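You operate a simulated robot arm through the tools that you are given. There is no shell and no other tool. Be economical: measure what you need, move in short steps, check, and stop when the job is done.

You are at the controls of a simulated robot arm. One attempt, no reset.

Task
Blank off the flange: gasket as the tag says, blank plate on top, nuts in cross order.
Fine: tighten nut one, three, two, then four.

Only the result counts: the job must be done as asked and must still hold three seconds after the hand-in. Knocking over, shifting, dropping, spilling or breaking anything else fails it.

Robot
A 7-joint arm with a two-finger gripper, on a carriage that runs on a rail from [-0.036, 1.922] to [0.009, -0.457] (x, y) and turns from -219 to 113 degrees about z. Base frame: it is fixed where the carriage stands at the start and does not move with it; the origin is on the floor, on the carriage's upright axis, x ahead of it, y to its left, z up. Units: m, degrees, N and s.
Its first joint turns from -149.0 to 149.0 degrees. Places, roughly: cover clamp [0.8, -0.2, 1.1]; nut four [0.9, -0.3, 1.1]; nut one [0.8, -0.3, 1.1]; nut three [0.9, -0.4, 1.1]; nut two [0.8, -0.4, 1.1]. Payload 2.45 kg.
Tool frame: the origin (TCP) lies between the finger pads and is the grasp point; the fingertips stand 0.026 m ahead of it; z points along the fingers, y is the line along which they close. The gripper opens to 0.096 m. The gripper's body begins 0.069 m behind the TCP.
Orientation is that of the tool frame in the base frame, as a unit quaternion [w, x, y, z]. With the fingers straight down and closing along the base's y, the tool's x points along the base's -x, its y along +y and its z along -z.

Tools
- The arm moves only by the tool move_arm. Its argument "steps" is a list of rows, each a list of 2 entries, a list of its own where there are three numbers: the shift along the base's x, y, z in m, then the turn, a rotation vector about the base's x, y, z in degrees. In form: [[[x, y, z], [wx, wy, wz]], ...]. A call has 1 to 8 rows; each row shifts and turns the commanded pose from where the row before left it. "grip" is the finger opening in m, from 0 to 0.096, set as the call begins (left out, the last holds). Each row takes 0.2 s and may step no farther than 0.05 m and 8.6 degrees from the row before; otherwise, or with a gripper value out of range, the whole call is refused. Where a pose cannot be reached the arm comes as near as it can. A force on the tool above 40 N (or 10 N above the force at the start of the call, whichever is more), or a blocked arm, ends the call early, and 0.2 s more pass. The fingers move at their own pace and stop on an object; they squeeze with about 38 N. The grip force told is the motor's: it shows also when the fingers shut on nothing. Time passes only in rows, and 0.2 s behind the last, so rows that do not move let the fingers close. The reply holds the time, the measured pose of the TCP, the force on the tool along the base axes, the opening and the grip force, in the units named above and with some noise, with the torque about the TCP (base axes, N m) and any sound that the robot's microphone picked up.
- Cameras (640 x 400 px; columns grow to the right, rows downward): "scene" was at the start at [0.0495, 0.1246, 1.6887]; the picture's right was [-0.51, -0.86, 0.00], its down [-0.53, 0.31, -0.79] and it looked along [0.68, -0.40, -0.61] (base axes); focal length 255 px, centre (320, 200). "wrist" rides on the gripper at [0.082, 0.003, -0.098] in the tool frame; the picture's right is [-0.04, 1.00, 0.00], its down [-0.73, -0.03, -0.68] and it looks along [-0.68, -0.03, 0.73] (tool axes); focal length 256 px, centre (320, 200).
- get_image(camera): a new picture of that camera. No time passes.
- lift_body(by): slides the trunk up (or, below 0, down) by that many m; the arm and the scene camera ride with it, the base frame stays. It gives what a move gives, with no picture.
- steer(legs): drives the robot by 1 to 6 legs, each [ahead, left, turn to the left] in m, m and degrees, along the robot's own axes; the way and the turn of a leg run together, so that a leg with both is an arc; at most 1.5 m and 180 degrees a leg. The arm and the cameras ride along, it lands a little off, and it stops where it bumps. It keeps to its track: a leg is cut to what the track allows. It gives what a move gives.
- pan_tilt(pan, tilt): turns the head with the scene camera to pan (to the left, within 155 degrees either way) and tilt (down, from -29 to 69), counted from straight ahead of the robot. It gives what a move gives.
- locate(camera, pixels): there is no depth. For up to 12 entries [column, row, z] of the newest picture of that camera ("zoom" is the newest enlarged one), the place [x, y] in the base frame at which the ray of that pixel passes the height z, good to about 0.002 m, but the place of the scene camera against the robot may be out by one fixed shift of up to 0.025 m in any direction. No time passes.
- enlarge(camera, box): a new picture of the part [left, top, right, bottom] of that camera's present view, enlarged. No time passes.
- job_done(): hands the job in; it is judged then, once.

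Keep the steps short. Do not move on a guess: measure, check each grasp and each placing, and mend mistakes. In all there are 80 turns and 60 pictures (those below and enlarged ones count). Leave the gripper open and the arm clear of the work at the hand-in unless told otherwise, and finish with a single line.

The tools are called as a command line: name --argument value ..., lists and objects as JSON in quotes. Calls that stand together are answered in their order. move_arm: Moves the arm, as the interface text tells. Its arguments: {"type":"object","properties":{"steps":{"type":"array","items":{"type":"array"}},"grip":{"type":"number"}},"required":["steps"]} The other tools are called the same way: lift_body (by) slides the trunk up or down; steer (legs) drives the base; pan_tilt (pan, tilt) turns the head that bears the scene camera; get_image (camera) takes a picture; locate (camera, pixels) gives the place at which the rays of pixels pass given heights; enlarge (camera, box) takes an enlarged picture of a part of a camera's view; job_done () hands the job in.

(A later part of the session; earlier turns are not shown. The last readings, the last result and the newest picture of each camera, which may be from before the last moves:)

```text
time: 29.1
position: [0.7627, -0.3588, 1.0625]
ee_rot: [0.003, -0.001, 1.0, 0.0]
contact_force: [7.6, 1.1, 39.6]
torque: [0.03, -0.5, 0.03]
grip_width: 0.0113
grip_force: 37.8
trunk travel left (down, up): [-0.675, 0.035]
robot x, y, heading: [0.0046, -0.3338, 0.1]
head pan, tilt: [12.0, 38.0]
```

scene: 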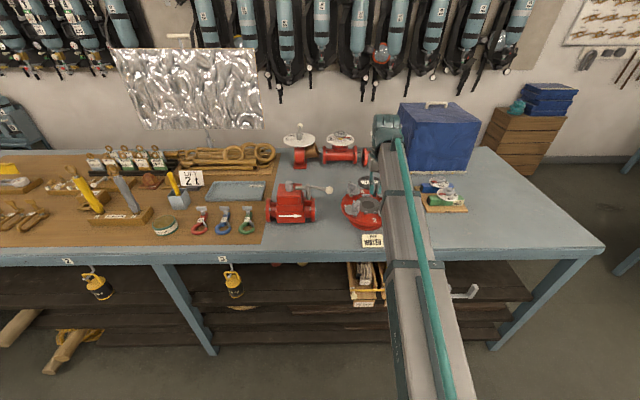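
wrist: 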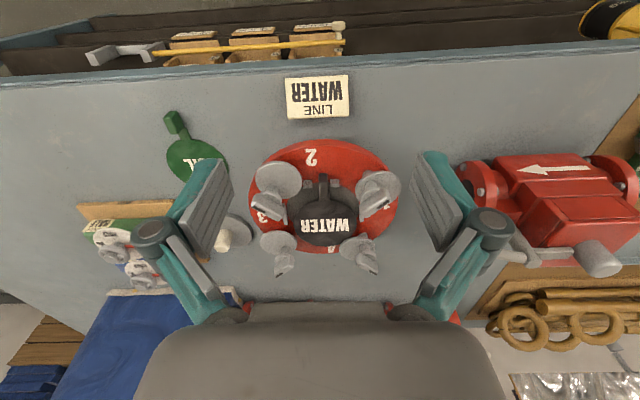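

Contact at z 1.0625. I'll ease up 2 mm, open to 0.022, rise, back off and open wide, then look.

move_arm --steps '[[[0, 0, 0.003], [0, 0, 0]]]'

move_arm --steps '[[[0, 0, 0], [0, 0, 0]], [[0, 0, 0], [0, 0, 0]], [[0, 0, 0.03], [0, 0, 0]], [[0, 0, 0.04], [0, 0, 0]], [[0, 0, 0.04], [0, 0, 0]], [[-0.045, 0, 0.02], [0, 0, 0]], [[-0.045, 0, 0], [0, 0, 0]]]' --grip 0.022

move_arm --steps '[[[0, 0, 0], [0, 0, 0]], [[0, 0, 0], [0, 0, 0]], [[0, 0, 0], [0, 0, 0]]]' --grip 0.096

enlarge --camera "wrist" --box '[230, 130, 410, 270]'

```text
time: 29.5
position: [0.7647, -0.3595, 1.0625]
ee_rot: [0.0, -0.002, 1.0, -0.001]
contact_force: [5.5, 0.9, 20.7]
torque: [0.01, -0.29, 0.0]
grip_width: 0.011
grip_force: 37.5
trunk travel left (down, up): [-0.675, 0.035]
robot x, y, heading: [0.0065, -0.3373, 0.3]
head pan, tilt: [12.0, 38.0]
```

```text
time: 31.1
position: [0.6697, -0.3578, 1.1914]
ee_rot: [0.0, -0.001, 1.0, 0.0]
contact_force: [-0.3, 0.1, 0.9]
torque: [-0.01, -0.03, 0.01]
grip_width: 0.0222
grip_force: 0.0
trunk travel left (down, up): [-0.675, 0.035]
robot x, y, heading: [0.006, -0.3365, 0.1]
head pan, tilt: [12.0, 38.0]
```

```text
time: 31.9
position: [0.6715, -0.3583, 1.1916]
ee_rot: [0.001, -0.001, 1.0, 0.0]
contact_force: [-0.6, -0.1, 0.2]
torque: [0.02, 0.03, -0.02]
grip_width: 0.0959
grip_force: 0.0
trunk travel left (down, up): [-0.675, 0.035]
robot x, y, heading: [0.0083, -0.3386, 0.4]
head pan, tilt: [12.0, 38.0]
```

```text
2.86 times, centred on (320, 200) of wrist
```

zoom: 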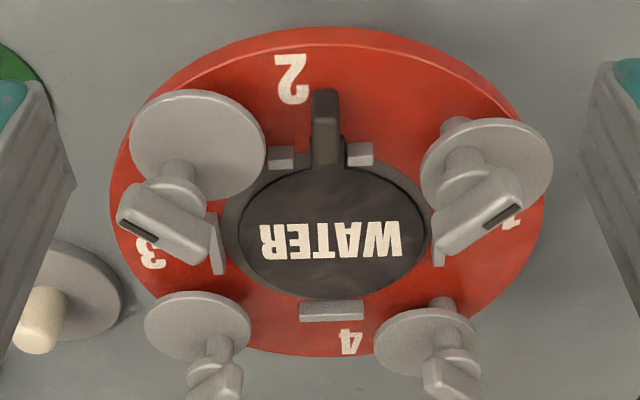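

The gasket now lies flat inside all the fences with its tab between the posts. Next is the blank plate, near (0.955,-0.56), at the edge of reach. I'll drive 0.11 m further right and look at it.

steer --legs '[[0, -0.11, 0]]'

move_arm --steps '[[[0.045, -0.02, 0], [0, 0, 0]], [[0.04, -0.04, 0], [0, 0, 0]], [[0.04, -0.04, 0], [0, 0, 0]]]'

get_image --camera "wrist"

```text
time: 33.1
position: [0.6733, -0.4677, 1.1913]
ee_rot: [0.0, -0.001, 1.0, 0.0]
contact_force: [-0.3, 0.3, -0.2]
torque: [0.07, -0.03, 0.01]
grip_width: 0.096
grip_force: 0.2
trunk travel left (down, up): [-0.675, 0.035]
robot x, y, heading: [0.0085, -0.4462, 0.2]
head pan, tilt: [12.0, 38.0]
```

```text
refused: row 2 steps farther than a row can; nothing moved
```

```text
23 pictures are left
```

wrist: 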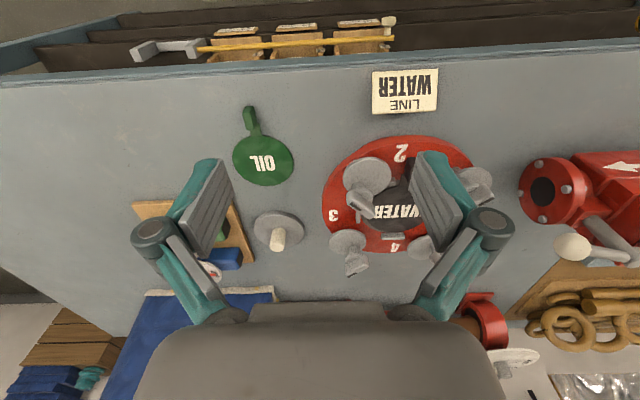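

move_arm --steps '[[[0.04, -0.025, 0], [0, 0, 0]], [[0.04, -0.025, 0], [0, 0, 0]], [[0.04, -0.025, 0], [0, 0, 0]], [[0.02, -0.02, -0.03], [0, 0, 0]], [[0, 0, 0], [0, 0, 0]]]' --grip 0.06

get_image --camera "wrist"

```text
time: 34.3
position: [0.8147, -0.5616, 1.1595]
ee_rot: [0.0, -0.002, 1.0, 0.0]
contact_force: [0.1, 0.4, 0.3]
torque: [0.0, 0.01, 0.03]
grip_width: 0.0601
grip_force: 0.1
trunk travel left (down, up): [-0.675, 0.035]
robot x, y, heading: [0.0095, -0.4454, 0.5]
head pan, tilt: [12.0, 38.0]
```

```text
22 pictures are left
```

wrist: 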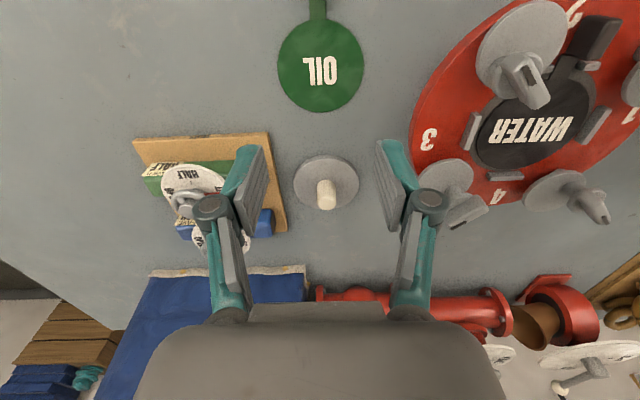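

The plate disc spans about (294–358, 155–212) and its knob runs from (326,180) to a tip near (326,203). I'll locate both.

locate --camera "wrist" --pixels '[[294, 183, 0.973], [358, 183, 0.973], [326, 155, 0.973], [326, 213, 0.973], [326, 182, 0.975], [326, 203, 1.0], [326, 203, 1.01], [326, 203, 1.02], [316, 195, 1.0], [336, 195, 1.0]]'

enlarge --camera "wrist" --box '[285, 145, 365, 220]'

```text
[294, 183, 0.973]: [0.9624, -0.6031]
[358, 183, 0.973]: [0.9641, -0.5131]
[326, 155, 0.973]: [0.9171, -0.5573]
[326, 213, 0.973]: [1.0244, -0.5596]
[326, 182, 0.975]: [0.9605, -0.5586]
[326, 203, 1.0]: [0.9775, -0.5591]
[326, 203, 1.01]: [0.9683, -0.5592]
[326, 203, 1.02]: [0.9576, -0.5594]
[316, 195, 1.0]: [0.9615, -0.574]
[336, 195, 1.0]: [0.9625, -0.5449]
```

```text
5.33 times, centred on (325, 182) of wrist
```

zoom: 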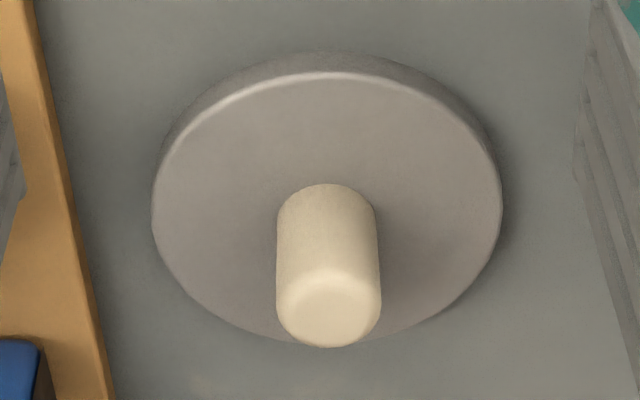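

The plate centre is about (0.966,-0.559) with its top near z 0.975. The knob is 0.021 m wide and its top is at about 1.012. I'll move over it with the opening at 0.05 and go down partway.

move_arm --steps '[[[0.05, 0.0025, 0], [0, 0, 0]], [[0.05, 0, 0], [0, 0, 0]], [[0.05, 0, 0], [0, 0, 0]], [[0, 0, -0.04], [0, 0, 0]], [[0, 0, -0.04], [0, 0, 0]], [[0, 0, -0.03], [0, 0, 0]], [[0, 0, 0], [0, 0, 0]]]' --grip 0.05

get_image --camera "wrist"

```text
time: 35.9
position: [0.9653, -0.5588, 1.0526]
ee_rot: [0.0, -0.002, 1.0, 0.0]
contact_force: [-0.2, 0.9, -1.0]
torque: [-0.02, 0.0, 0.01]
grip_width: 0.0499
grip_force: 0.1
trunk travel left (down, up): [-0.675, 0.035]
robot x, y, heading: [0.0096, -0.4461, 0.4]
head pan, tilt: [12.0, 38.0]
```

```text
20 pictures are left
```

wrist: 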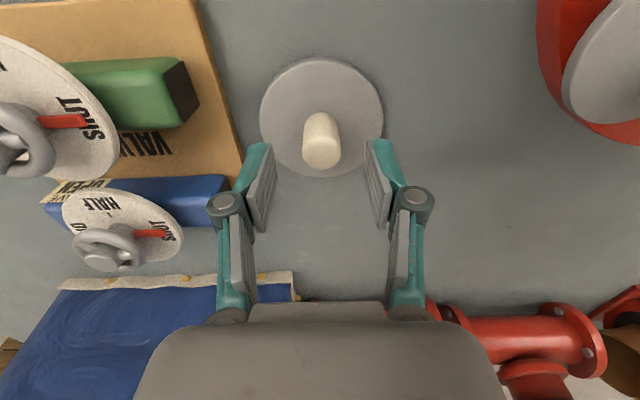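

locate --camera "wrist" --pixels '[[321, 152, 1.012], [321, 152, 1.005], [321, 116, 0.976], [260, 116, 0.976], [383, 116, 0.976], [321, 59, 0.975], [321, 178, 0.975]]'

```text
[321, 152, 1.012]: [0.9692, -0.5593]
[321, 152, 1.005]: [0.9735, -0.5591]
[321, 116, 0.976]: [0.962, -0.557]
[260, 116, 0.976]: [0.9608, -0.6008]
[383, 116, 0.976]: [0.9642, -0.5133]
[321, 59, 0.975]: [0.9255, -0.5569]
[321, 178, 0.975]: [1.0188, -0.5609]
```

The knob centre reads about (0.969,-0.558). I'll shift 3 mm ahead, go down to z 1.010, and close.

move_arm --steps '[[[0.003, 0, -0.02], [0, 0, 0]], [[0, 0, -0.015], [0, 0, 0]], [[0, 0, -0.007], [0, 0, 0]], [[0, 0, 0], [0, 0, 0]]]'

move_arm --steps '[[[0, 0, 0], [0, 0, 0]], [[0, 0, 0], [0, 0, 0]], [[0, 0, 0], [0, 0, 0]]]' --grip 0.0

move_arm --steps '[[[0, 0, 0.02], [0, 0, 0]], [[0, 0, 0.04], [0, 0, 0]], [[0, 0, 0.04], [0, 0, 0]], [[0, 0, 0.05], [0, 0, 0]], [[0, 0, 0.03], [0, 0, 0]]]'

get_image --camera "wrist"

```text
time: 36.9
position: [0.9668, -0.5601, 1.0092]
ee_rot: [0.0, -0.001, 1.0, 0.0]
contact_force: [0.1, 0.4, 0.6]
torque: [0.01, -0.02, -0.02]
grip_width: 0.0499
grip_force: 0.1
trunk travel left (down, up): [-0.675, 0.035]
robot x, y, heading: [0.0131, -0.4433, 0.3]
head pan, tilt: [12.0, 38.0]
```

```text
time: 37.7
position: [0.9671, -0.5597, 1.0088]
ee_rot: [0.001, -0.003, 1.0, 0.0]
contact_force: [0.5, 0.1, 1.0]
torque: [0.03, 0.02, 0.02]
grip_width: 0.0269
grip_force: 37.7
trunk travel left (down, up): [-0.675, 0.035]
robot x, y, heading: [0.0079, -0.4472, 0.3]
head pan, tilt: [12.0, 38.0]
```

```text
time: 38.9
position: [0.9678, -0.5585, 1.1872]
ee_rot: [0.0, -0.002, 1.0, 0.0]
contact_force: [-0.3, 0.3, -3.5]
torque: [0.02, 0.02, 0.02]
grip_width: 0.0267
grip_force: 38.0
trunk travel left (down, up): [-0.675, 0.035]
robot x, y, heading: [0.0056, -0.4448, 0.3]
head pan, tilt: [12.0, 38.0]
```

```text
19 pictures are left
```

wrist: 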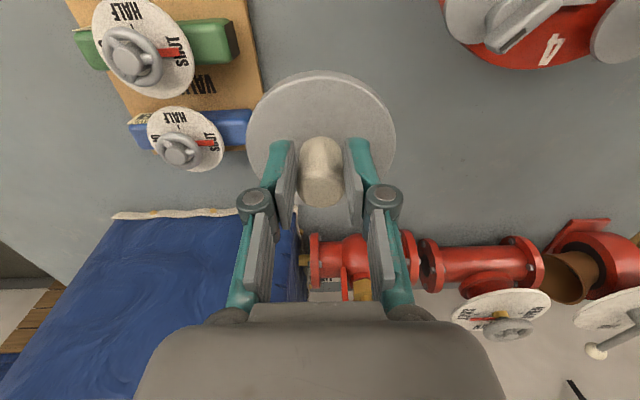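

The knob is gripped at 0.027 m and the plate hangs level. I'll carry it at z 1.187 to over the seat at (0.852,-0.3605).

move_arm --steps '[[[-0.0235, 0.04, 0], [0, 0, 0]], [[-0.0235, 0.04, 0], [0, 0, 0]], [[-0.0235, 0.04, 0], [0, 0, 0]], [[-0.0235, 0.04, 0], [0, 0, 0]], [[-0.0215, 0.038, 0], [0, 0, 0]], [[0, 0, 0], [0, 0, 0]]]'

get_image --camera "wrist"

```text
time: 40.3
position: [0.8487, -0.3637, 1.1872]
ee_rot: [-0.001, -0.002, 1.0, 0.0]
contact_force: [0.4, 0.3, -4.1]
torque: [0.01, 0.06, 0.03]
grip_width: 0.0268
grip_force: 38.3
trunk travel left (down, up): [-0.675, 0.035]
robot x, y, heading: [0.0065, -0.447, 0.2]
head pan, tilt: [12.0, 38.0]
```

```text
18 pictures are left
```

wrist: 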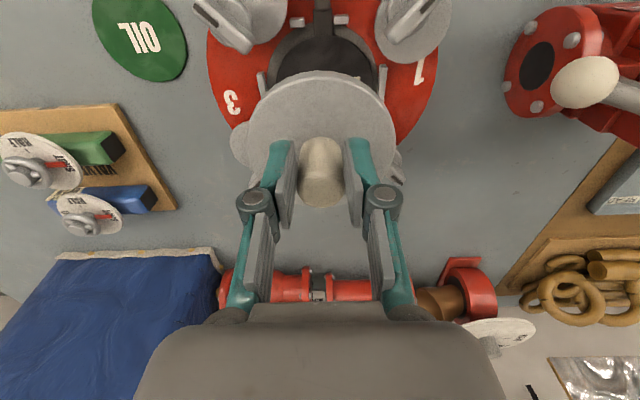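

locate --camera "wrist" --pixels '[[297, 20, 1.034], [341, 18, 1.034], [262, 82, 1.034], [382, 79, 1.034]]'

```text
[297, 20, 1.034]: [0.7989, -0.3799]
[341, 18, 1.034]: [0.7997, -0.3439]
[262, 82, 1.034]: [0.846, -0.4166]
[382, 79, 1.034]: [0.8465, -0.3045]
```

The fence centre is y ≈ −0.361, so I'm about 2.5 mm off in y and 3–4 mm short in x. I'll correct that and lower to 1.09.

move_arm --steps '[[[0.0035, 0.0022, 0], [0, 0, 0]], [[0, 0, -0.04], [0, 0, 0]], [[0, 0, -0.035], [0, 0, 0]], [[0, 0, -0.02], [0, 0, 0]], [[0, 0, 0], [0, 0, 0]]]'

get_image --camera "wrist"

```text
time: 41.5
position: [0.8555, -0.3594, 1.0943]
ee_rot: [0.002, -0.002, 1.0, 0.0]
contact_force: [2.0, 0.4, 8.6]
torque: [0.03, -0.81, -0.03]
grip_width: 0.0265
grip_force: 38.2
trunk travel left (down, up): [-0.675, 0.035]
robot x, y, heading: [0.0074, -0.4468, 0.2]
head pan, tilt: [12.0, 38.0]
```

```text
17 pictures are left
```

wrist: 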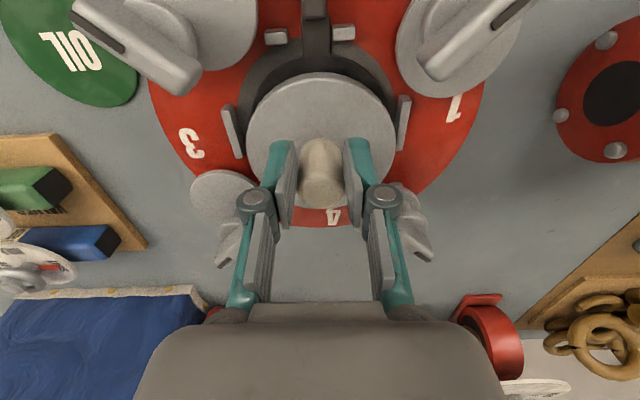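

There is contact at z 1.094, acting about 6 cm ahead and central in y, so the plate's far rim is on the back fence (label 4). I'll lift, move 8 mm towards the robot, and lower gently.

move_arm --steps '[[[0, 0, 0.008], [0, 0, 0]], [[-0.008, 0, 0], [0, 0, 0]], [[0, 0, -0.008], [0, 0, 0]], [[0, 0, -0.003], [0, 0, 0]], [[0, 0, 0], [0, 0, 0]]]'

```text
time: 42.7
position: [0.8453, -0.3583, 1.0924]
ee_rot: [0.001, -0.002, 1.0, -0.001]
contact_force: [-4.5, 0.1, 13.2]
torque: [0.02, -0.8, 0.04]
grip_width: 0.0261
grip_force: 38.4
trunk travel left (down, up): [-0.675, 0.035]
robot x, y, heading: [0.0069, -0.4467, 0.4]
head pan, tilt: [12.0, 38.0]
```

enlarge --camera "wrist" --box '[200, 10, 440, 240]'

enlarge --camera "scene" --box '[330, 130, 430, 220]'

```text
1.74 times, centred on (320, 125) of wrist
```

zoom: 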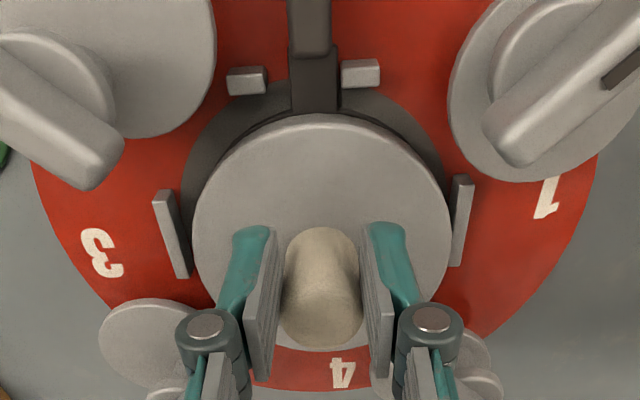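

```text
4.44 times, centred on (380, 175) of scene
```

zoom: 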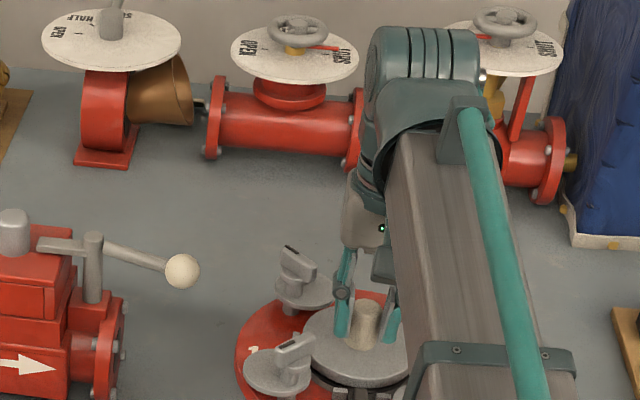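

The plate is now close to the front posts, but the reaction still pushes from the far rim and backwards (Fx −4.5). So the back fence's inner edge is nearer than I estimated, and the fence tops are about 1.045. I'll shift another 3 mm towards the robot and lower again.

move_arm --steps '[[[0, 0, 0.006], [0, 0, 0]], [[-0.003, -0.001, 0], [0, 0, 0]], [[0, 0, -0.006], [0, 0, 0]], [[0, 0, -0.003], [0, 0, 0]], [[0, 0, 0], [0, 0, 0]]]'

```text
time: 43.9
position: [0.8434, -0.3587, 1.0875]
ee_rot: [0.001, -0.002, 1.0, -0.001]
contact_force: [3.9, -0.7, 6.9]
torque: [-0.02, 0.25, 0.02]
grip_width: 0.026
grip_force: 37.8
trunk travel left (down, up): [-0.675, 0.035]
robot x, y, heading: [0.0075, -0.444, 0.2]
head pan, tilt: [12.0, 38.0]
```

Now the far rim has dropped past the fence (z 1.0875) and a light contact has moved to the near side. I'll shift 1 mm back and press gently lower.

move_arm --steps '[[[0.001, 0, 0.001], [0, 0, 0]], [[0, 0, -0.003], [0, 0, 0]], [[0, 0, -0.002], [0, 0, 0]], [[0, 0, 0], [0, 0, 0]]]'

enlarge --camera "wrist" --box '[200, 10, 440, 240]'

```text
time: 44.9
position: [0.8446, -0.3591, 1.0839]
ee_rot: [0.001, -0.002, 1.0, 0.0]
contact_force: [1.1, 3.4, 14.7]
torque: [0.08, 0.26, 0.01]
grip_width: 0.0253
grip_force: 38.3
trunk travel left (down, up): [-0.675, 0.035]
robot x, y, heading: [0.0054, -0.4487, 0.5]
head pan, tilt: [12.0, 38.0]
```

```text
1.74 times, centred on (320, 125) of wrist
```

zoom: 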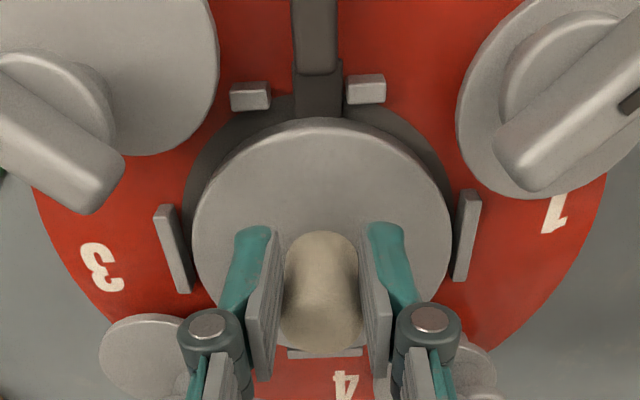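

The back fence is now visible beyond the plate at row 350, and the contact is near the centre, so the plate is inside the fences on the gasket. I'll ease up, open, rise and look.

move_arm --steps '[[[0, 0, 0.001], [0, 0, 0]], [[0, 0, 0], [0, 0, 0]], [[0, 0, 0], [0, 0, 0]], [[0, 0, 0.03], [0, 0, 0]], [[0, 0, 0.04], [0, 0, 0]], [[-0.04, 0, 0.03], [0, 0, 0]], [[-0.045, 0, 0], [0, 0, 0]], [[-0.045, 0, 0], [0, 0, 0]]]' --grip 0.046

move_arm --steps '[[[-0.04, 0.0, 0.0], [0, 0, 0]], [[0, 0, 0], [0, 0, 0]], [[0, 0, 0], [0, 0, 0]]]' --grip 0.096

enlarge --camera "wrist" --box '[230, 130, 410, 270]'

```text
time: 46.7
position: [0.7144, -0.3583, 1.182]
ee_rot: [0.0, -0.002, 1.0, 0.0]
contact_force: [-0.9, -0.7, 0.6]
torque: [-0.02, 0.0, -0.04]
grip_width: 0.046
grip_force: 0.0
trunk travel left (down, up): [-0.675, 0.035]
robot x, y, heading: [0.0083, -0.4443, 0.4]
head pan, tilt: [12.0, 38.0]
```

```text
time: 47.5
position: [0.6758, -0.3586, 1.1809]
ee_rot: [0.0, -0.001, 1.0, 0.0]
contact_force: [-0.6, -0.2, -0.5]
torque: [0.03, 0.01, -0.01]
grip_width: 0.0959
grip_force: 0.1
trunk travel left (down, up): [-0.675, 0.035]
robot x, y, heading: [0.007, -0.4466, 0.2]
head pan, tilt: [12.0, 38.0]
```

```text
2.86 times, centred on (320, 200) of wrist
```

zoom: 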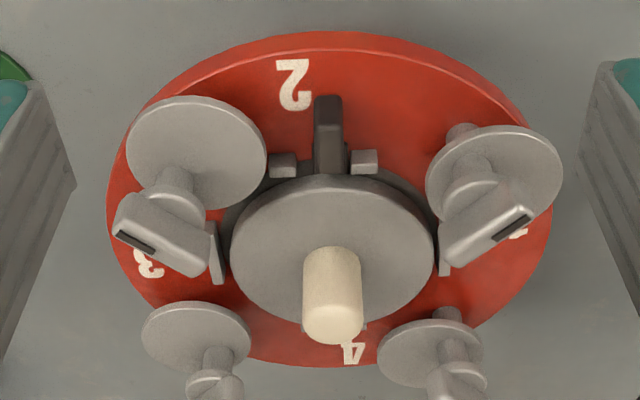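

The plate is seated inside all the fences. From this view the wings point radially, with their black marks outward, and the discs are eccentric, about 100° clockwise short of covering the plate. So tightening is roughly a quarter turn clockwise. Nut one's wing is centred near (0.794,-0.302) and points at −48°. I'll move there at height while turning the hand −48°.

move_arm --steps '[[[0.0197, 0.0094, 0], [0, 0, -8]], [[0.0197, 0.0094, 0], [0, 0, -8]], [[0.0197, 0.0094, 0], [0, 0, -8]], [[0.0197, 0.0094, 0], [0, 0, -8]], [[0.0197, 0.0094, 0], [0, 0, -8]], [[0.0197, 0.0094, 0], [0, 0, -8]], [[0, 0, -0.04], [0, 0, 0]], [[0, 0, 0], [0, 0, 0]]]' --grip 0.05

get_image --camera "wrist"

```text
time: 49.3
position: [0.7907, -0.3054, 1.1434]
ee_rot: [0.0, 0.405, 0.914, 0.0]
contact_force: [0.4, -0.2, 0.0]
torque: [0.01, 0.0, 0.0]
grip_width: 0.0499
grip_force: 0.0
trunk travel left (down, up): [-0.675, 0.035]
robot x, y, heading: [0.009, -0.4453, 0.3]
head pan, tilt: [12.0, 38.0]
```

```text
12 pictures are left
```

wrist: 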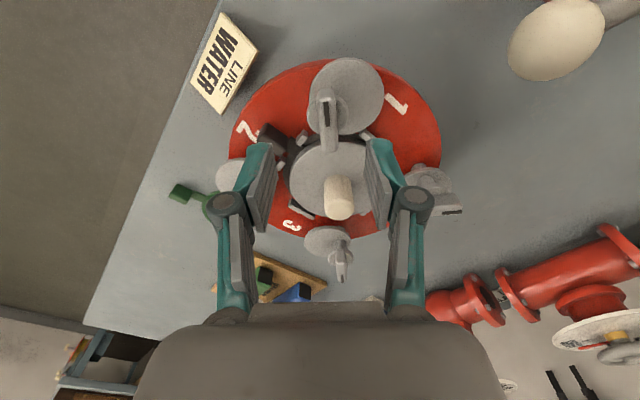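

The wing is nearly vertical in the picture, from about (325,100) to (329,150). I'll locate it.

locate --camera "wrist" --pixels '[[324, 98, 1.09], [329, 142, 1.09], [319, 120, 1.09], [334, 120, 1.09], [329, 151, 1.075], [346, 97, 1.045], [316, 98, 1.045], [383, 98, 1.045]]'

enlarge --camera "wrist" --box '[280, 50, 400, 170]'

```text
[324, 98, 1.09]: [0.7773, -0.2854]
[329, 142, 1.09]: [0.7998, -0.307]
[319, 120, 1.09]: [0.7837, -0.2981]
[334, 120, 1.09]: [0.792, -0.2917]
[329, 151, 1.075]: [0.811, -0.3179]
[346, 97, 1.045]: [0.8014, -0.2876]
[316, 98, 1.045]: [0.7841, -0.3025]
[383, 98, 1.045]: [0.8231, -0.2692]
```

```text
3.33 times, centred on (340, 110) of wrist
```

zoom: 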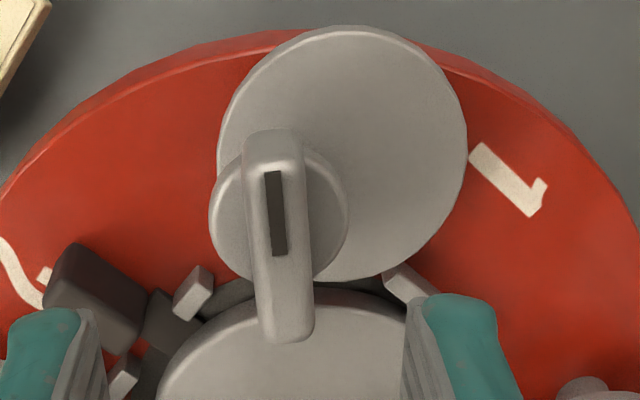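

The collar axis is at about (0.792,-0.300), the wing angle is about −45°, and the wing is 0.0115 m thick. I'll correct by 5 mm and +3°, go down to z ≈ 1.093, then close.

move_arm --steps '[[[0.0013, 0.0054, 0], [0, 0, 3]], [[0, 0, -0.02], [0, 0, 0]], [[0, 0, -0.015], [0, 0, 0]], [[0, 0, -0.008], [0, 0, 0]], [[0, 0, -0.005], [0, 0, 0]], [[0, 0, 0], [0, 0, 0]]]'

move_arm --steps '[[[0, 0, 0], [0, 0, 0]], [[0, 0, 0], [0, 0, 0]], [[0, 0, 0], [0, 0, 0]]]' --grip 0.0

enlarge --camera "wrist" --box '[240, 90, 400, 250]'

```text
time: 50.7
position: [0.7942, -0.2969, 1.0957]
ee_rot: [0.0, 0.381, 0.925, 0.0]
contact_force: [0.1, 0.2, -0.2]
torque: [-0.02, 0.01, -0.04]
grip_width: 0.05
grip_force: 0.1
trunk travel left (down, up): [-0.675, 0.035]
robot x, y, heading: [0.0055, -0.4468, 0.2]
head pan, tilt: [12.0, 38.0]
```

```text
time: 51.5
position: [0.7923, -0.2994, 1.0966]
ee_rot: [-0.001, 0.382, 0.924, -0.001]
contact_force: [-12.2, -7.2, -7.5]
torque: [-0.38, 0.2, -0.01]
grip_width: 0.0116
grip_force: 38.9
trunk travel left (down, up): [-0.675, 0.035]
robot x, y, heading: [0.0098, -0.4454, 0.2]
head pan, tilt: [12.0, 38.0]
```

```text
2.50 times, centred on (320, 170) of wrist
```

zoom: 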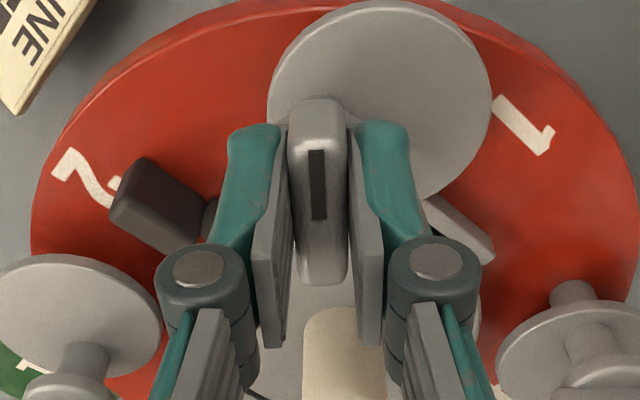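

The wing is gripped at 0.0116 m. I'll relieve the side force with a 1 mm shift and turn clockwise 24° first, watching the torque.

move_arm --steps '[[[-0.001, -0.0007, 0], [0, 0, -8]], [[0, 0, 0], [0, 0, -8]], [[0, 0, 0], [0, 0, -8]]]'

```text
time: 52.3
position: [0.793, -0.2993, 1.0952]
ee_rot: [-0.001, 0.566, 0.824, 0.0]
contact_force: [-14.0, -8.6, -21.5]
torque: [-0.07, 0.32, -0.05]
grip_width: 0.012
grip_force: 38.5
trunk travel left (down, up): [-0.675, 0.035]
robot x, y, heading: [0.007, -0.4457, 0.2]
head pan, tilt: [12.0, 38.0]
```

It turns freely, but the nut pulls downward (Fz −21), so it descends as it screws. I'll keep turning while following down and easing the side force.

move_arm --steps '[[[-0.001, -0.0005, -0.0015], [0, 0, -8]], [[-0.0005, -0.0005, -0.001], [0, 0, -8]], [[0, 0, -0.001], [0, 0, -8]]]'

```text
time: 53.1
position: [0.7945, -0.2995, 1.0963]
ee_rot: [0.001, 0.725, 0.688, 0.002]
contact_force: [1.8, 0.0, 8.6]
torque: [-0.78, 0.02, -0.01]
grip_width: 0.0119
grip_force: 38.7
trunk travel left (down, up): [-0.675, 0.035]
robot x, y, heading: [0.0109, -0.4467, 0.2]
head pan, tilt: [12.0, 38.0]
```

Forces are small now, and 48° is turned. I'll continue without lowering.

move_arm --steps '[[[0, 0, 0], [0, 0, -8]], [[0, 0, 0], [0, 0, -8]], [[0, 0, 0], [0, 0, -8]]]'

```text
time: 53.9
position: [0.7945, -0.2995, 1.096]
ee_rot: [0.0, 0.852, 0.524, 0.004]
contact_force: [22.0, 2.4, 29.9]
torque: [0.2, -0.72, 0.06]
grip_width: 0.0121
grip_force: 39.0
trunk travel left (down, up): [-0.675, 0.035]
robot x, y, heading: [0.0101, -0.4431, 0.0]
head pan, tilt: [12.0, 38.0]
```

72° turned. I'll relieve the x and z load and go on to 90° and slightly beyond to feel for a stop.

move_arm --steps '[[[0.0015, 0, 0.0015], [0, 0, 0]], [[0.0005, 0, 0.0005], [0, 0, -8]], [[0, 0, 0], [0, 0, -8]], [[0, 0, 0], [0, 0, -4]]]'

```text
time: 54.9
position: [0.7943, -0.2989, 1.0959]
ee_rot: [0.0, 0.929, 0.369, 0.001]
contact_force: [18.8, 0.7, 20.4]
torque: [0.11, -0.56, 1.07]
grip_width: 0.0123
grip_force: 39.2
trunk travel left (down, up): [-0.675, 0.035]
robot x, y, heading: [0.0043, -0.4429, 0.2]
head pan, tilt: [12.0, 38.0]
```

Torque has jumped to 1.07 N m at about 92°, so there is a stop here. I'll press a little further to confirm it is tight.

move_arm --steps '[[[0.001, 0, 0.001], [0, 0, -4]], [[0, 0, 0], [0, 0, -3]], [[0, 0, 0], [0, 0, 0]]]'

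```text
time: 55.7
position: [0.7936, -0.2996, 1.0957]
ee_rot: [0.0, 0.951, 0.31, 0.0]
contact_force: [7.7, -2.9, 3.7]
torque: [0.3, -0.57, 1.22]
grip_width: 0.0156
grip_force: 41.6
trunk travel left (down, up): [-0.675, 0.035]
robot x, y, heading: [0.0108, -0.4452, 0.3]
head pan, tilt: [12.0, 38.0]
```

The fingers now slip around the wing (opening 0.0156), so the nut is at its stop. I'll open, rise and look.

move_arm --steps '[[[0, 0, 0], [0, 0, 4]], [[0, 0, 0], [0, 0, 0]], [[0, 0, 0], [0, 0, 0]], [[0, 0, 0.03], [0, 0, 0]], [[0, 0, 0.04], [0, 0, 0]]]' --grip 0.05

get_image --camera "wrist"

```text
time: 56.9
position: [0.7951, -0.3017, 1.1672]
ee_rot: [0.0, 0.939, 0.343, -0.001]
contact_force: [0.1, 1.0, 0.6]
torque: [-0.03, 0.01, -0.02]
grip_width: 0.0502
grip_force: 0.0
trunk travel left (down, up): [-0.675, 0.035]
robot x, y, heading: [0.0056, -0.4472, 0.4]
head pan, tilt: [12.0, 38.0]
```

```text
9 pictures are left
```

wrist: 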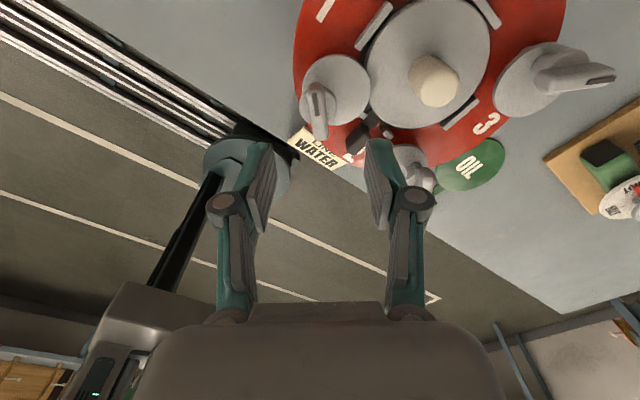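

enlarge --camera "wrist" --box '[280, 0, 500, 160]'

```text
2.50 times, centred on (390, 80) of wrist
```

zoom: 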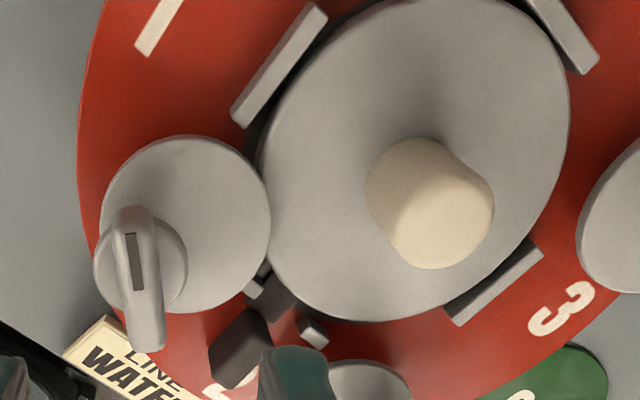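

Nut one is turned a quarter and its disc lies over the plate's edge. Next is nut three, expected near (0.914,-0.4205) with its wing on the same −45° line. I'll cross at height and turn the hand back +95°.

move_arm --steps '[[[0.01, -0.01, 0], [0, 0, 8]], [[0.01, -0.01, 0], [0, 0, 8]], [[0.01, -0.01, 0], [0, 0, 8]], [[0.01, -0.01, 0], [0, 0, 8]], [[0.01, -0.01, 0], [0, 0, 8]], [[0.01, -0.01, 0], [0, 0, 8]], [[0.01, -0.01, 0], [0, 0, 8]], [[0.01, -0.01, 0], [0, 0, 8]]]'

move_arm --steps '[[[0.01, -0.01, 0], [0, 0, 8]], [[0.01, -0.01, 0], [0, 0, 8]], [[0.01, -0.01, 0], [0, 0, 8]], [[0.009, -0.009, 0], [0, 0, 7]], [[0, 0, -0.02], [0, 0, 0]], [[0, 0, 0], [0, 0, 0]]]'

get_image --camera "wrist"

```text
time: 58.7
position: [0.8744, -0.38, 1.1662]
ee_rot: [0.0, 0.613, 0.79, 0.0]
contact_force: [0.0, 0.6, -0.4]
torque: [0.02, -0.01, 0.03]
grip_width: 0.0499
grip_force: 0.1
trunk travel left (down, up): [-0.675, 0.035]
robot x, y, heading: [0.0063, -0.4412, 0.5]
head pan, tilt: [12.0, 38.0]
```

```text
time: 60.1
position: [0.9132, -0.4173, 1.1469]
ee_rot: [0.0, 0.38, 0.925, 0.0]
contact_force: [0.3, -0.1, -0.2]
torque: [-0.01, 0.0, -0.03]
grip_width: 0.05
grip_force: 0.0
trunk travel left (down, up): [-0.675, 0.035]
robot x, y, heading: [0.0092, -0.4442, 0.3]
head pan, tilt: [12.0, 38.0]
```

```text
7 pictures are left
```

wrist: 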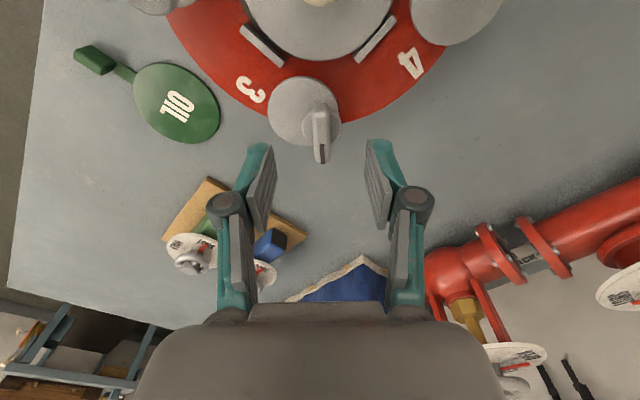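

locate --camera "wrist" --pixels '[[321, 139, 1.09], [319, 113, 1.09], [323, 158, 1.09], [305, 110, 1.045], [321, 127, 1.07]]'

enlarge --camera "wrist" --box '[260, 60, 380, 180]'

```text
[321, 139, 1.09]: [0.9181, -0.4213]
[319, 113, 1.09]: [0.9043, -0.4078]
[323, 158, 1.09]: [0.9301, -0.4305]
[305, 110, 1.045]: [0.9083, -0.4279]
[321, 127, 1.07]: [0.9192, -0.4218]
```

```text
3.33 times, centred on (320, 120) of wrist
```

zoom: 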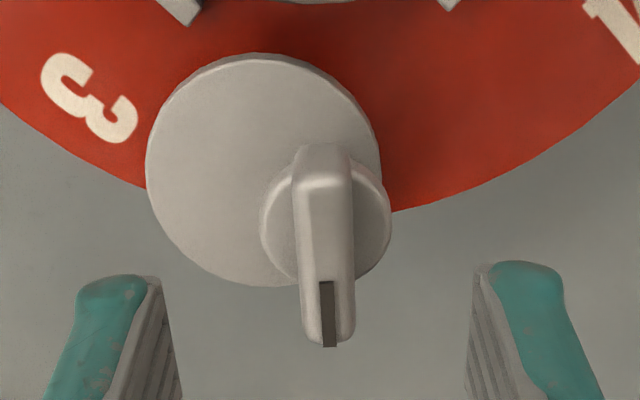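

Nut three's axis is about (0.919,-0.4215) and the hand is aligned with its wing. I'll shift, go down to 1.096, and close.

move_arm --steps '[[[0.0052, -0.003, 0], [0, 0, 0]], [[0, 0, -0.02], [0, 0, 0]], [[0, 0, -0.015], [0, 0, 0]], [[0, 0, -0.01], [0, 0, 0]], [[0, 0, -0.005], [0, 0, 0]], [[0, 0, 0], [0, 0, 0]]]'

move_arm --steps '[[[0, 0, 0], [0, 0, 0]], [[0, 0, 0], [0, 0, 0]], [[0, 0, 0], [0, 0, 0]]]' --grip 0.0

```text
time: 61.5
position: [0.9183, -0.4204, 1.0967]
ee_rot: [0.0, 0.381, 0.924, 0.0]
contact_force: [0.6, -0.8, 0.5]
torque: [0.01, 0.0, -0.01]
grip_width: 0.0497
grip_force: 0.0
trunk travel left (down, up): [-0.675, 0.035]
robot x, y, heading: [0.0102, -0.4463, 0.3]
head pan, tilt: [12.0, 38.0]
```

```text
time: 62.3
position: [0.9201, -0.4222, 1.0965]
ee_rot: [0.0, 0.382, 0.924, -0.001]
contact_force: [-0.4, -1.3, -1.6]
torque: [-0.09, -0.02, -0.02]
grip_width: 0.0119
grip_force: 38.3
trunk travel left (down, up): [-0.675, 0.035]
robot x, y, heading: [0.0065, -0.4479, 0.2]
head pan, tilt: [12.0, 38.0]
```

The grasp is clean at 0.0119 m with almost no side force. I'll turn clockwise 48° and check.

move_arm --steps '[[[0, 0, 0], [0, 0, -8]], [[0, 0, 0], [0, 0, -8]], [[0, 0, 0], [0, 0, -8]], [[0, 0, 0], [0, 0, -8]], [[0, 0, 0], [0, 0, -8]], [[0, 0, 0], [0, 0, -8]]]'

```text
time: 63.7
position: [0.92, -0.4219, 1.0966]
ee_rot: [0.001, 0.725, 0.689, 0.0]
contact_force: [8.3, -1.5, 8.2]
torque: [-0.13, -0.27, 0.0]
grip_width: 0.0121
grip_force: 38.8
trunk travel left (down, up): [-0.675, 0.035]
robot x, y, heading: [0.0113, -0.4464, 0.2]
head pan, tilt: [12.0, 38.0]
```

Turning smoothly. I'll go on another 44° to the stop, with a slight relief in x and z.

move_arm --steps '[[[0.001, 0, 0.0007], [0, 0, -8]], [[0.0005, 0, 0.0005], [0, 0, -8]], [[0, 0, 0], [0, 0, -8]], [[0, 0, 0], [0, 0, -8]], [[0, 0, 0], [0, 0, -8]], [[0, 0, 0], [0, 0, -5]]]'

```text
time: 65.1
position: [0.9214, -0.4227, 1.0968]
ee_rot: [0.0, 0.933, 0.36, 0.0]
contact_force: [3.3, -2.2, -4.6]
torque: [0.18, -0.23, 0.77]
grip_width: 0.0136
grip_force: 39.7
trunk travel left (down, up): [-0.675, 0.035]
robot x, y, heading: [0.0122, -0.4449, -0.0]
head pan, tilt: [12.0, 38.0]
```

At the stop: 0.77 N m at 93° with the grip spreading. I'll press 4° more, then undo the twist, open and rise. Then on to nut two, expected near (0.795,-0.4215), with its wing at +45°.

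move_arm --steps '[[[0, 0, 0], [0, 0, -4]], [[0, 0, 0], [0, 0, -2]], [[0, 0, 0], [0, 0, 0]]]'

move_arm --steps '[[[0, 0, 0], [0, 0, 5]], [[0, 0, 0], [0, 0, 0]], [[0, 0, 0], [0, 0, 0]], [[0, 0, 0.03], [0, 0, 0]], [[0, 0, 0.04], [0, 0, 0]]]' --grip 0.05

```text
time: 65.9
position: [0.9206, -0.4217, 1.0953]
ee_rot: [0.0, 0.95, 0.311, 0.0]
contact_force: [3.3, -2.8, -2.7]
torque: [-0.06, -0.07, 1.54]
grip_width: 0.016
grip_force: 42.5
trunk travel left (down, up): [-0.675, 0.035]
robot x, y, heading: [0.0099, -0.4449, 0.4]
head pan, tilt: [12.0, 38.0]
```

```text
time: 67.1
position: [0.9192, -0.4201, 1.1673]
ee_rot: [0.0, 0.936, 0.352, 0.0]
contact_force: [1.0, 0.7, 0.6]
torque: [0.02, -0.01, -0.01]
grip_width: 0.0501
grip_force: 0.0
trunk travel left (down, up): [-0.675, 0.035]
robot x, y, heading: [0.012, -0.4438, -0.0]
head pan, tilt: [12.0, 38.0]
```

Nut three is tight (1.54 N m before slipping). I'll move over to nut two and turn the hand to heading +45°, a turn of +184° at height.

move_arm --steps '[[[-0.0155, 0, 0], [0, 0, 8]], [[-0.0155, 0, 0], [0, 0, 8]], [[-0.0155, 0, 0], [0, 0, 8]], [[-0.0155, 0, 0], [0, 0, 8]], [[-0.0155, 0, 0], [0, 0, 8]], [[-0.0155, 0, 0], [0, 0, 8]], [[-0.0155, 0, 0], [0, 0, 8]], [[-0.0145, -0.002, 0], [0, 0, 8]]]'

move_arm --steps '[[[0, 0, 0], [0, 0, 8]], [[0, 0, 0], [0, 0, 8]], [[0, 0, 0], [0, 0, 8]], [[0, 0, 0], [0, 0, 8]], [[0, 0, 0], [0, 0, 8]], [[0, 0, 0], [0, 0, 8]], [[0, 0, 0], [0, 0, 8]], [[0, 0, 0], [0, 0, 8]]]'

move_arm --steps '[[[0, 0, 0], [0, 0, 8]], [[0, 0, 0], [0, 0, 8]], [[0, 0, 0], [0, 0, 8]], [[0, 0, 0], [0, 0, 8]], [[0, 0, 0], [0, 0, 8]], [[0, 0, 0], [0, 0, 8]], [[0, 0, -0.02], [0, 0, 8]], [[0, 0, 0], [0, 0, 0]]]'

get_image --camera "wrist"

```text
time: 68.9
position: [0.7993, -0.4234, 1.1673]
ee_rot: [0.0, 0.606, 0.795, 0.0]
contact_force: [-0.4, 0.2, 0.5]
torque: [0.0, 0.01, 0.02]
grip_width: 0.0502
grip_force: 0.0
trunk travel left (down, up): [-0.675, 0.035]
robot x, y, heading: [0.0078, -0.4443, 0.4]
head pan, tilt: [12.0, 38.0]
```

```text
time: 70.7
position: [0.7967, -0.4237, 1.1675]
ee_rot: [0.0, 0.093, 0.996, 0.0]
contact_force: [0.0, 0.1, 0.1]
torque: [-0.03, 0.0, 0.0]
grip_width: 0.05
grip_force: 0.0
trunk travel left (down, up): [-0.675, 0.035]
robot x, y, heading: [0.0086, -0.4467, 0.1]
head pan, tilt: [12.0, 38.0]
```

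```text
time: 72.5
position: [0.7967, -0.4234, 1.1469]
ee_rot: [0.001, -0.386, 0.923, -0.001]
contact_force: [-0.1, 0.1, 0.0]
torque: [-0.01, 0.04, 0.02]
grip_width: 0.0498
grip_force: 0.0
trunk travel left (down, up): [-0.675, 0.035]
robot x, y, heading: [0.0065, -0.4436, 0.3]
head pan, tilt: [12.0, 38.0]
```

```text
5 pictures are left
```

wrist: 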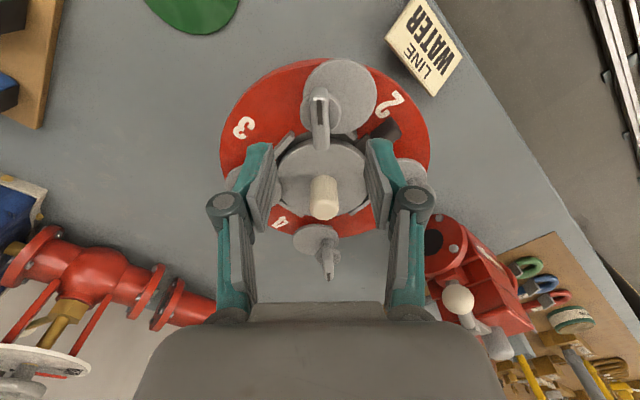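

locate --camera "wrist" --pixels '[[320, 120, 1.09], [319, 96, 1.09], [322, 145, 1.09], [319, 112, 1.07]]'

enlarge --camera "wrist" --box '[260, 50, 380, 170]'

```text
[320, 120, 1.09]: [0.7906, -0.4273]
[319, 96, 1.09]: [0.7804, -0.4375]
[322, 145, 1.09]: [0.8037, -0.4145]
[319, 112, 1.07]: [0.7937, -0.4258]
```

```text
3.33 times, centred on (320, 110) of wrist
```

zoom: 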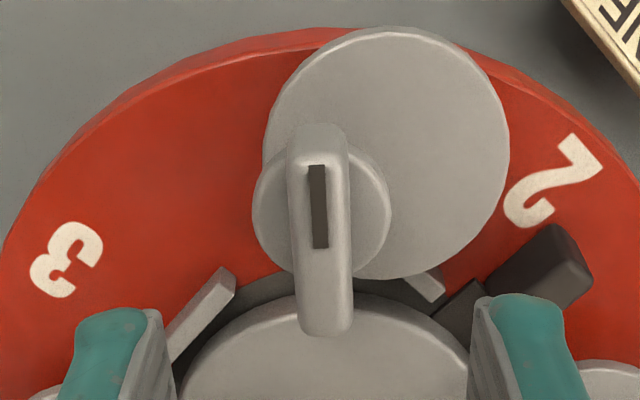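

Nut two's axis is about (0.7945,-0.4248) and the wing is aligned. I'll shift slightly, go down, and close.

move_arm --steps '[[[-0.0022, -0.0014, 0], [0, 0, 0]], [[0, 0, -0.02], [0, 0, 0]], [[0, 0, -0.015], [0, 0, 0]], [[0, 0, -0.01], [0, 0, 0]], [[0, 0, -0.005], [0, 0, 0]], [[0, 0, 0], [0, 0, 0]]]'

move_arm --steps '[[[0, 0, 0], [0, 0, 0]], [[0, 0, 0], [0, 0, 0]], [[0, 0, 0], [0, 0, 0]]]' --grip 0.0

```text
time: 73.9
position: [0.7956, -0.4264, 1.0992]
ee_rot: [0.0, -0.385, 0.923, 0.0]
contact_force: [0.0, -0.7, 0.9]
torque: [0.01, 0.02, -0.03]
grip_width: 0.05
grip_force: 0.1
trunk travel left (down, up): [-0.675, 0.035]
robot x, y, heading: [0.0085, -0.4466, 0.4]
head pan, tilt: [12.0, 38.0]
```

```text
time: 74.7
position: [0.7951, -0.4265, 1.0977]
ee_rot: [0.001, -0.385, 0.923, 0.0]
contact_force: [-4.5, 3.1, -3.6]
torque: [0.17, 0.03, 0.02]
grip_width: 0.0118
grip_force: 38.8
trunk travel left (down, up): [-0.675, 0.035]
robot x, y, heading: [0.0099, -0.4486, 0.3]
head pan, tilt: [12.0, 38.0]
```

Good grasp at 0.0118 m with small forces. I'll turn clockwise 48°.

move_arm --steps '[[[-0.0005, 0.0003, 0], [0, 0, -8]], [[0, 0, 0], [0, 0, -8]], [[0, 0, 0], [0, 0, -8]], [[0, 0, 0], [0, 0, -8]], [[0, 0, 0], [0, 0, -8]], [[0, 0, 0], [0, 0, -8]]]'

```text
time: 76.1
position: [0.794, -0.425, 1.0985]
ee_rot: [0.001, 0.025, 1.0, 0.0]
contact_force: [0.9, -0.8, 10.9]
torque: [0.07, 1.11, 0.0]
grip_width: 0.0121
grip_force: 38.6
trunk travel left (down, up): [-0.675, 0.035]
robot x, y, heading: [0.0076, -0.4458, 0.2]
head pan, tilt: [12.0, 38.0]
```

move_arm --steps '[[[0, 0, 0.0005], [0, 0, -8]], [[0, 0, 0], [0, 0, -8]], [[0, 0, 0], [0, 0, -8]], [[0, 0, 0], [0, 0, -8]], [[0, 0, 0], [0, 0, -8]], [[0, 0, 0], [0, 0, -5]]]'

```text
time: 77.5
position: [0.795, -0.4237, 1.0981]
ee_rot: [0.0, 0.405, 0.914, 0.0]
contact_force: [2.1, 1.7, 8.9]
torque: [0.04, -0.09, 0.8]
grip_width: 0.0135
grip_force: 40.1
trunk travel left (down, up): [-0.675, 0.035]
robot x, y, heading: [0.0089, -0.4452, 0.3]
head pan, tilt: [12.0, 38.0]
```

The stop is reached, as on the other nuts. I'll press 6° more, undo, open and rise. Then to nut four at about (0.9177,-0.2973), turning the hand back +93°.

move_arm --steps '[[[0, 0, 0], [0, 0, -4]], [[0, 0, 0], [0, 0, -2]], [[0, 0, 0], [0, 0, 0]]]'

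move_arm --steps '[[[0, 0, 0], [0, 0, 5]], [[0, 0, 0], [0, 0, 0]], [[0, 0, 0], [0, 0, 0]], [[0, 0, 0.03], [0, 0, 0]], [[0, 0, 0.04], [0, 0, 0]]]' --grip 0.05

move_arm --steps '[[[0.0154, 0.0158, 0], [0, 0, 8]], [[0.0154, 0.0158, 0], [0, 0, 8]], [[0.0154, 0.0158, 0], [0, 0, 8]], [[0.0154, 0.0158, 0], [0, 0, 8]], [[0.0154, 0.0158, 0], [0, 0, 8]], [[0.0154, 0.0158, 0], [0, 0, 8]], [[0.0154, 0.0158, 0], [0, 0, 8]], [[0.0154, 0.0158, 0], [0, 0, 8]]]'

move_arm --steps '[[[0, 0, 0], [0, 0, 8]], [[0, 0, 0], [0, 0, 8]], [[0, 0, 0], [0, 0, 8]], [[0, 0, -0.02], [0, 0, 5]], [[0, 0, 0], [0, 0, 0]]]'

get_image --camera "wrist"

```text
time: 78.3
position: [0.7965, -0.423, 1.0975]
ee_rot: [-0.001, 0.453, 0.892, 0.0]
contact_force: [1.9, 0.9, 9.4]
torque: [-0.01, -0.03, 1.59]
grip_width: 0.0165
grip_force: 42.2
trunk travel left (down, up): [-0.675, 0.035]
robot x, y, heading: [0.0059, -0.4457, 0.3]
head pan, tilt: [12.0, 38.0]
```

```text
time: 79.5
position: [0.7925, -0.4265, 1.1691]
ee_rot: [0.0, 0.412, 0.911, 0.0]
contact_force: [-0.6, 0.3, 0.0]
torque: [-0.01, -0.02, -0.02]
grip_width: 0.0497
grip_force: 0.0
trunk travel left (down, up): [-0.675, 0.035]
robot x, y, heading: [0.0085, -0.4443, 0.1]
head pan, tilt: [12.0, 38.0]
```

```text
time: 81.3
position: [0.9183, -0.2983, 1.1685]
ee_rot: [0.0, -0.134, 0.991, 0.0]
contact_force: [0.3, 0.2, -0.8]
torque: [-0.01, 0.02, 0.01]
grip_width: 0.0502
grip_force: 0.0
trunk travel left (down, up): [-0.675, 0.035]
robot x, y, heading: [0.0113, -0.4433, 0.3]
head pan, tilt: [12.0, 38.0]
```

```text
time: 82.5
position: [0.9171, -0.298, 1.1494]
ee_rot: [0.0, -0.377, 0.926, 0.0]
contact_force: [0.2, -0.6, 0.0]
torque: [0.04, 0.0, 0.01]
grip_width: 0.0501
grip_force: 0.0
trunk travel left (down, up): [-0.675, 0.035]
robot x, y, heading: [0.0085, -0.4454, 0.4]
head pan, tilt: [12.0, 38.0]
```

```text
3 pictures are left
```

wrist: 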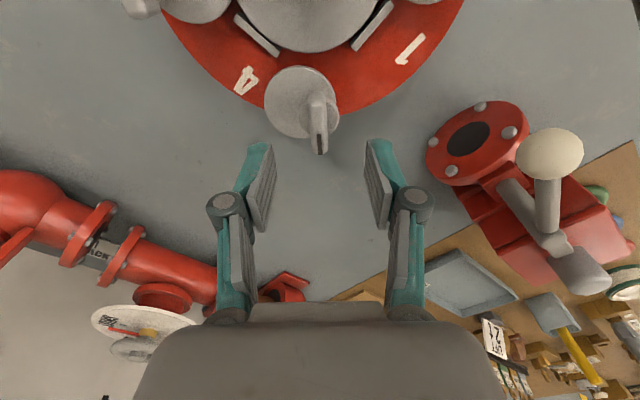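

The wing is at about (313–321, 95–155). I'll locate it without spending another picture.

locate --camera "wrist" --pixels '[[318, 130, 1.09], [316, 103, 1.09], [321, 153, 1.09], [319, 119, 1.07], [300, 102, 1.045]]'

```text
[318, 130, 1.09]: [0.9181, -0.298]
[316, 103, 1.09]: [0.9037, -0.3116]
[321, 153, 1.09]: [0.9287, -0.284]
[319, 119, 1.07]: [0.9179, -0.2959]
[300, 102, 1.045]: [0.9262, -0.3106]
```

The axis is about (0.918,-0.297), already within 1 mm. I'll go down and close.

move_arm --steps '[[[0.0008, 0.0004, 0], [0, 0, 0]], [[0, 0, -0.02], [0, 0, 0]], [[0, 0, -0.015], [0, 0, 0]], [[0, 0, -0.01], [0, 0, 0]], [[0, 0, -0.006], [0, 0, 0]], [[0, 0, 0], [0, 0, 0]]]'

move_arm --steps '[[[0, 0, 0], [0, 0, 0]], [[0, 0, 0], [0, 0, 0]], [[0, 0, 0], [0, 0, 0]]]' --grip 0.0

```text
time: 83.9
position: [0.9184, -0.2971, 1.0986]
ee_rot: [0.0, -0.376, 0.926, 0.0]
contact_force: [0.3, 0.1, 0.2]
torque: [0.01, 0.0, 0.0]
grip_width: 0.0499
grip_force: 0.0
trunk travel left (down, up): [-0.675, 0.035]
robot x, y, heading: [0.0092, -0.4453, 0.1]
head pan, tilt: [12.0, 38.0]
```

```text
time: 84.7
position: [0.9185, -0.297, 1.0984]
ee_rot: [0.0, -0.377, 0.926, 0.0]
contact_force: [-3.7, 2.7, -3.3]
torque: [0.08, 0.13, 0.01]
grip_width: 0.0116
grip_force: 39.1
trunk travel left (down, up): [-0.675, 0.035]
robot x, y, heading: [0.007, -0.4442, 0.1]
head pan, tilt: [12.0, 38.0]
```

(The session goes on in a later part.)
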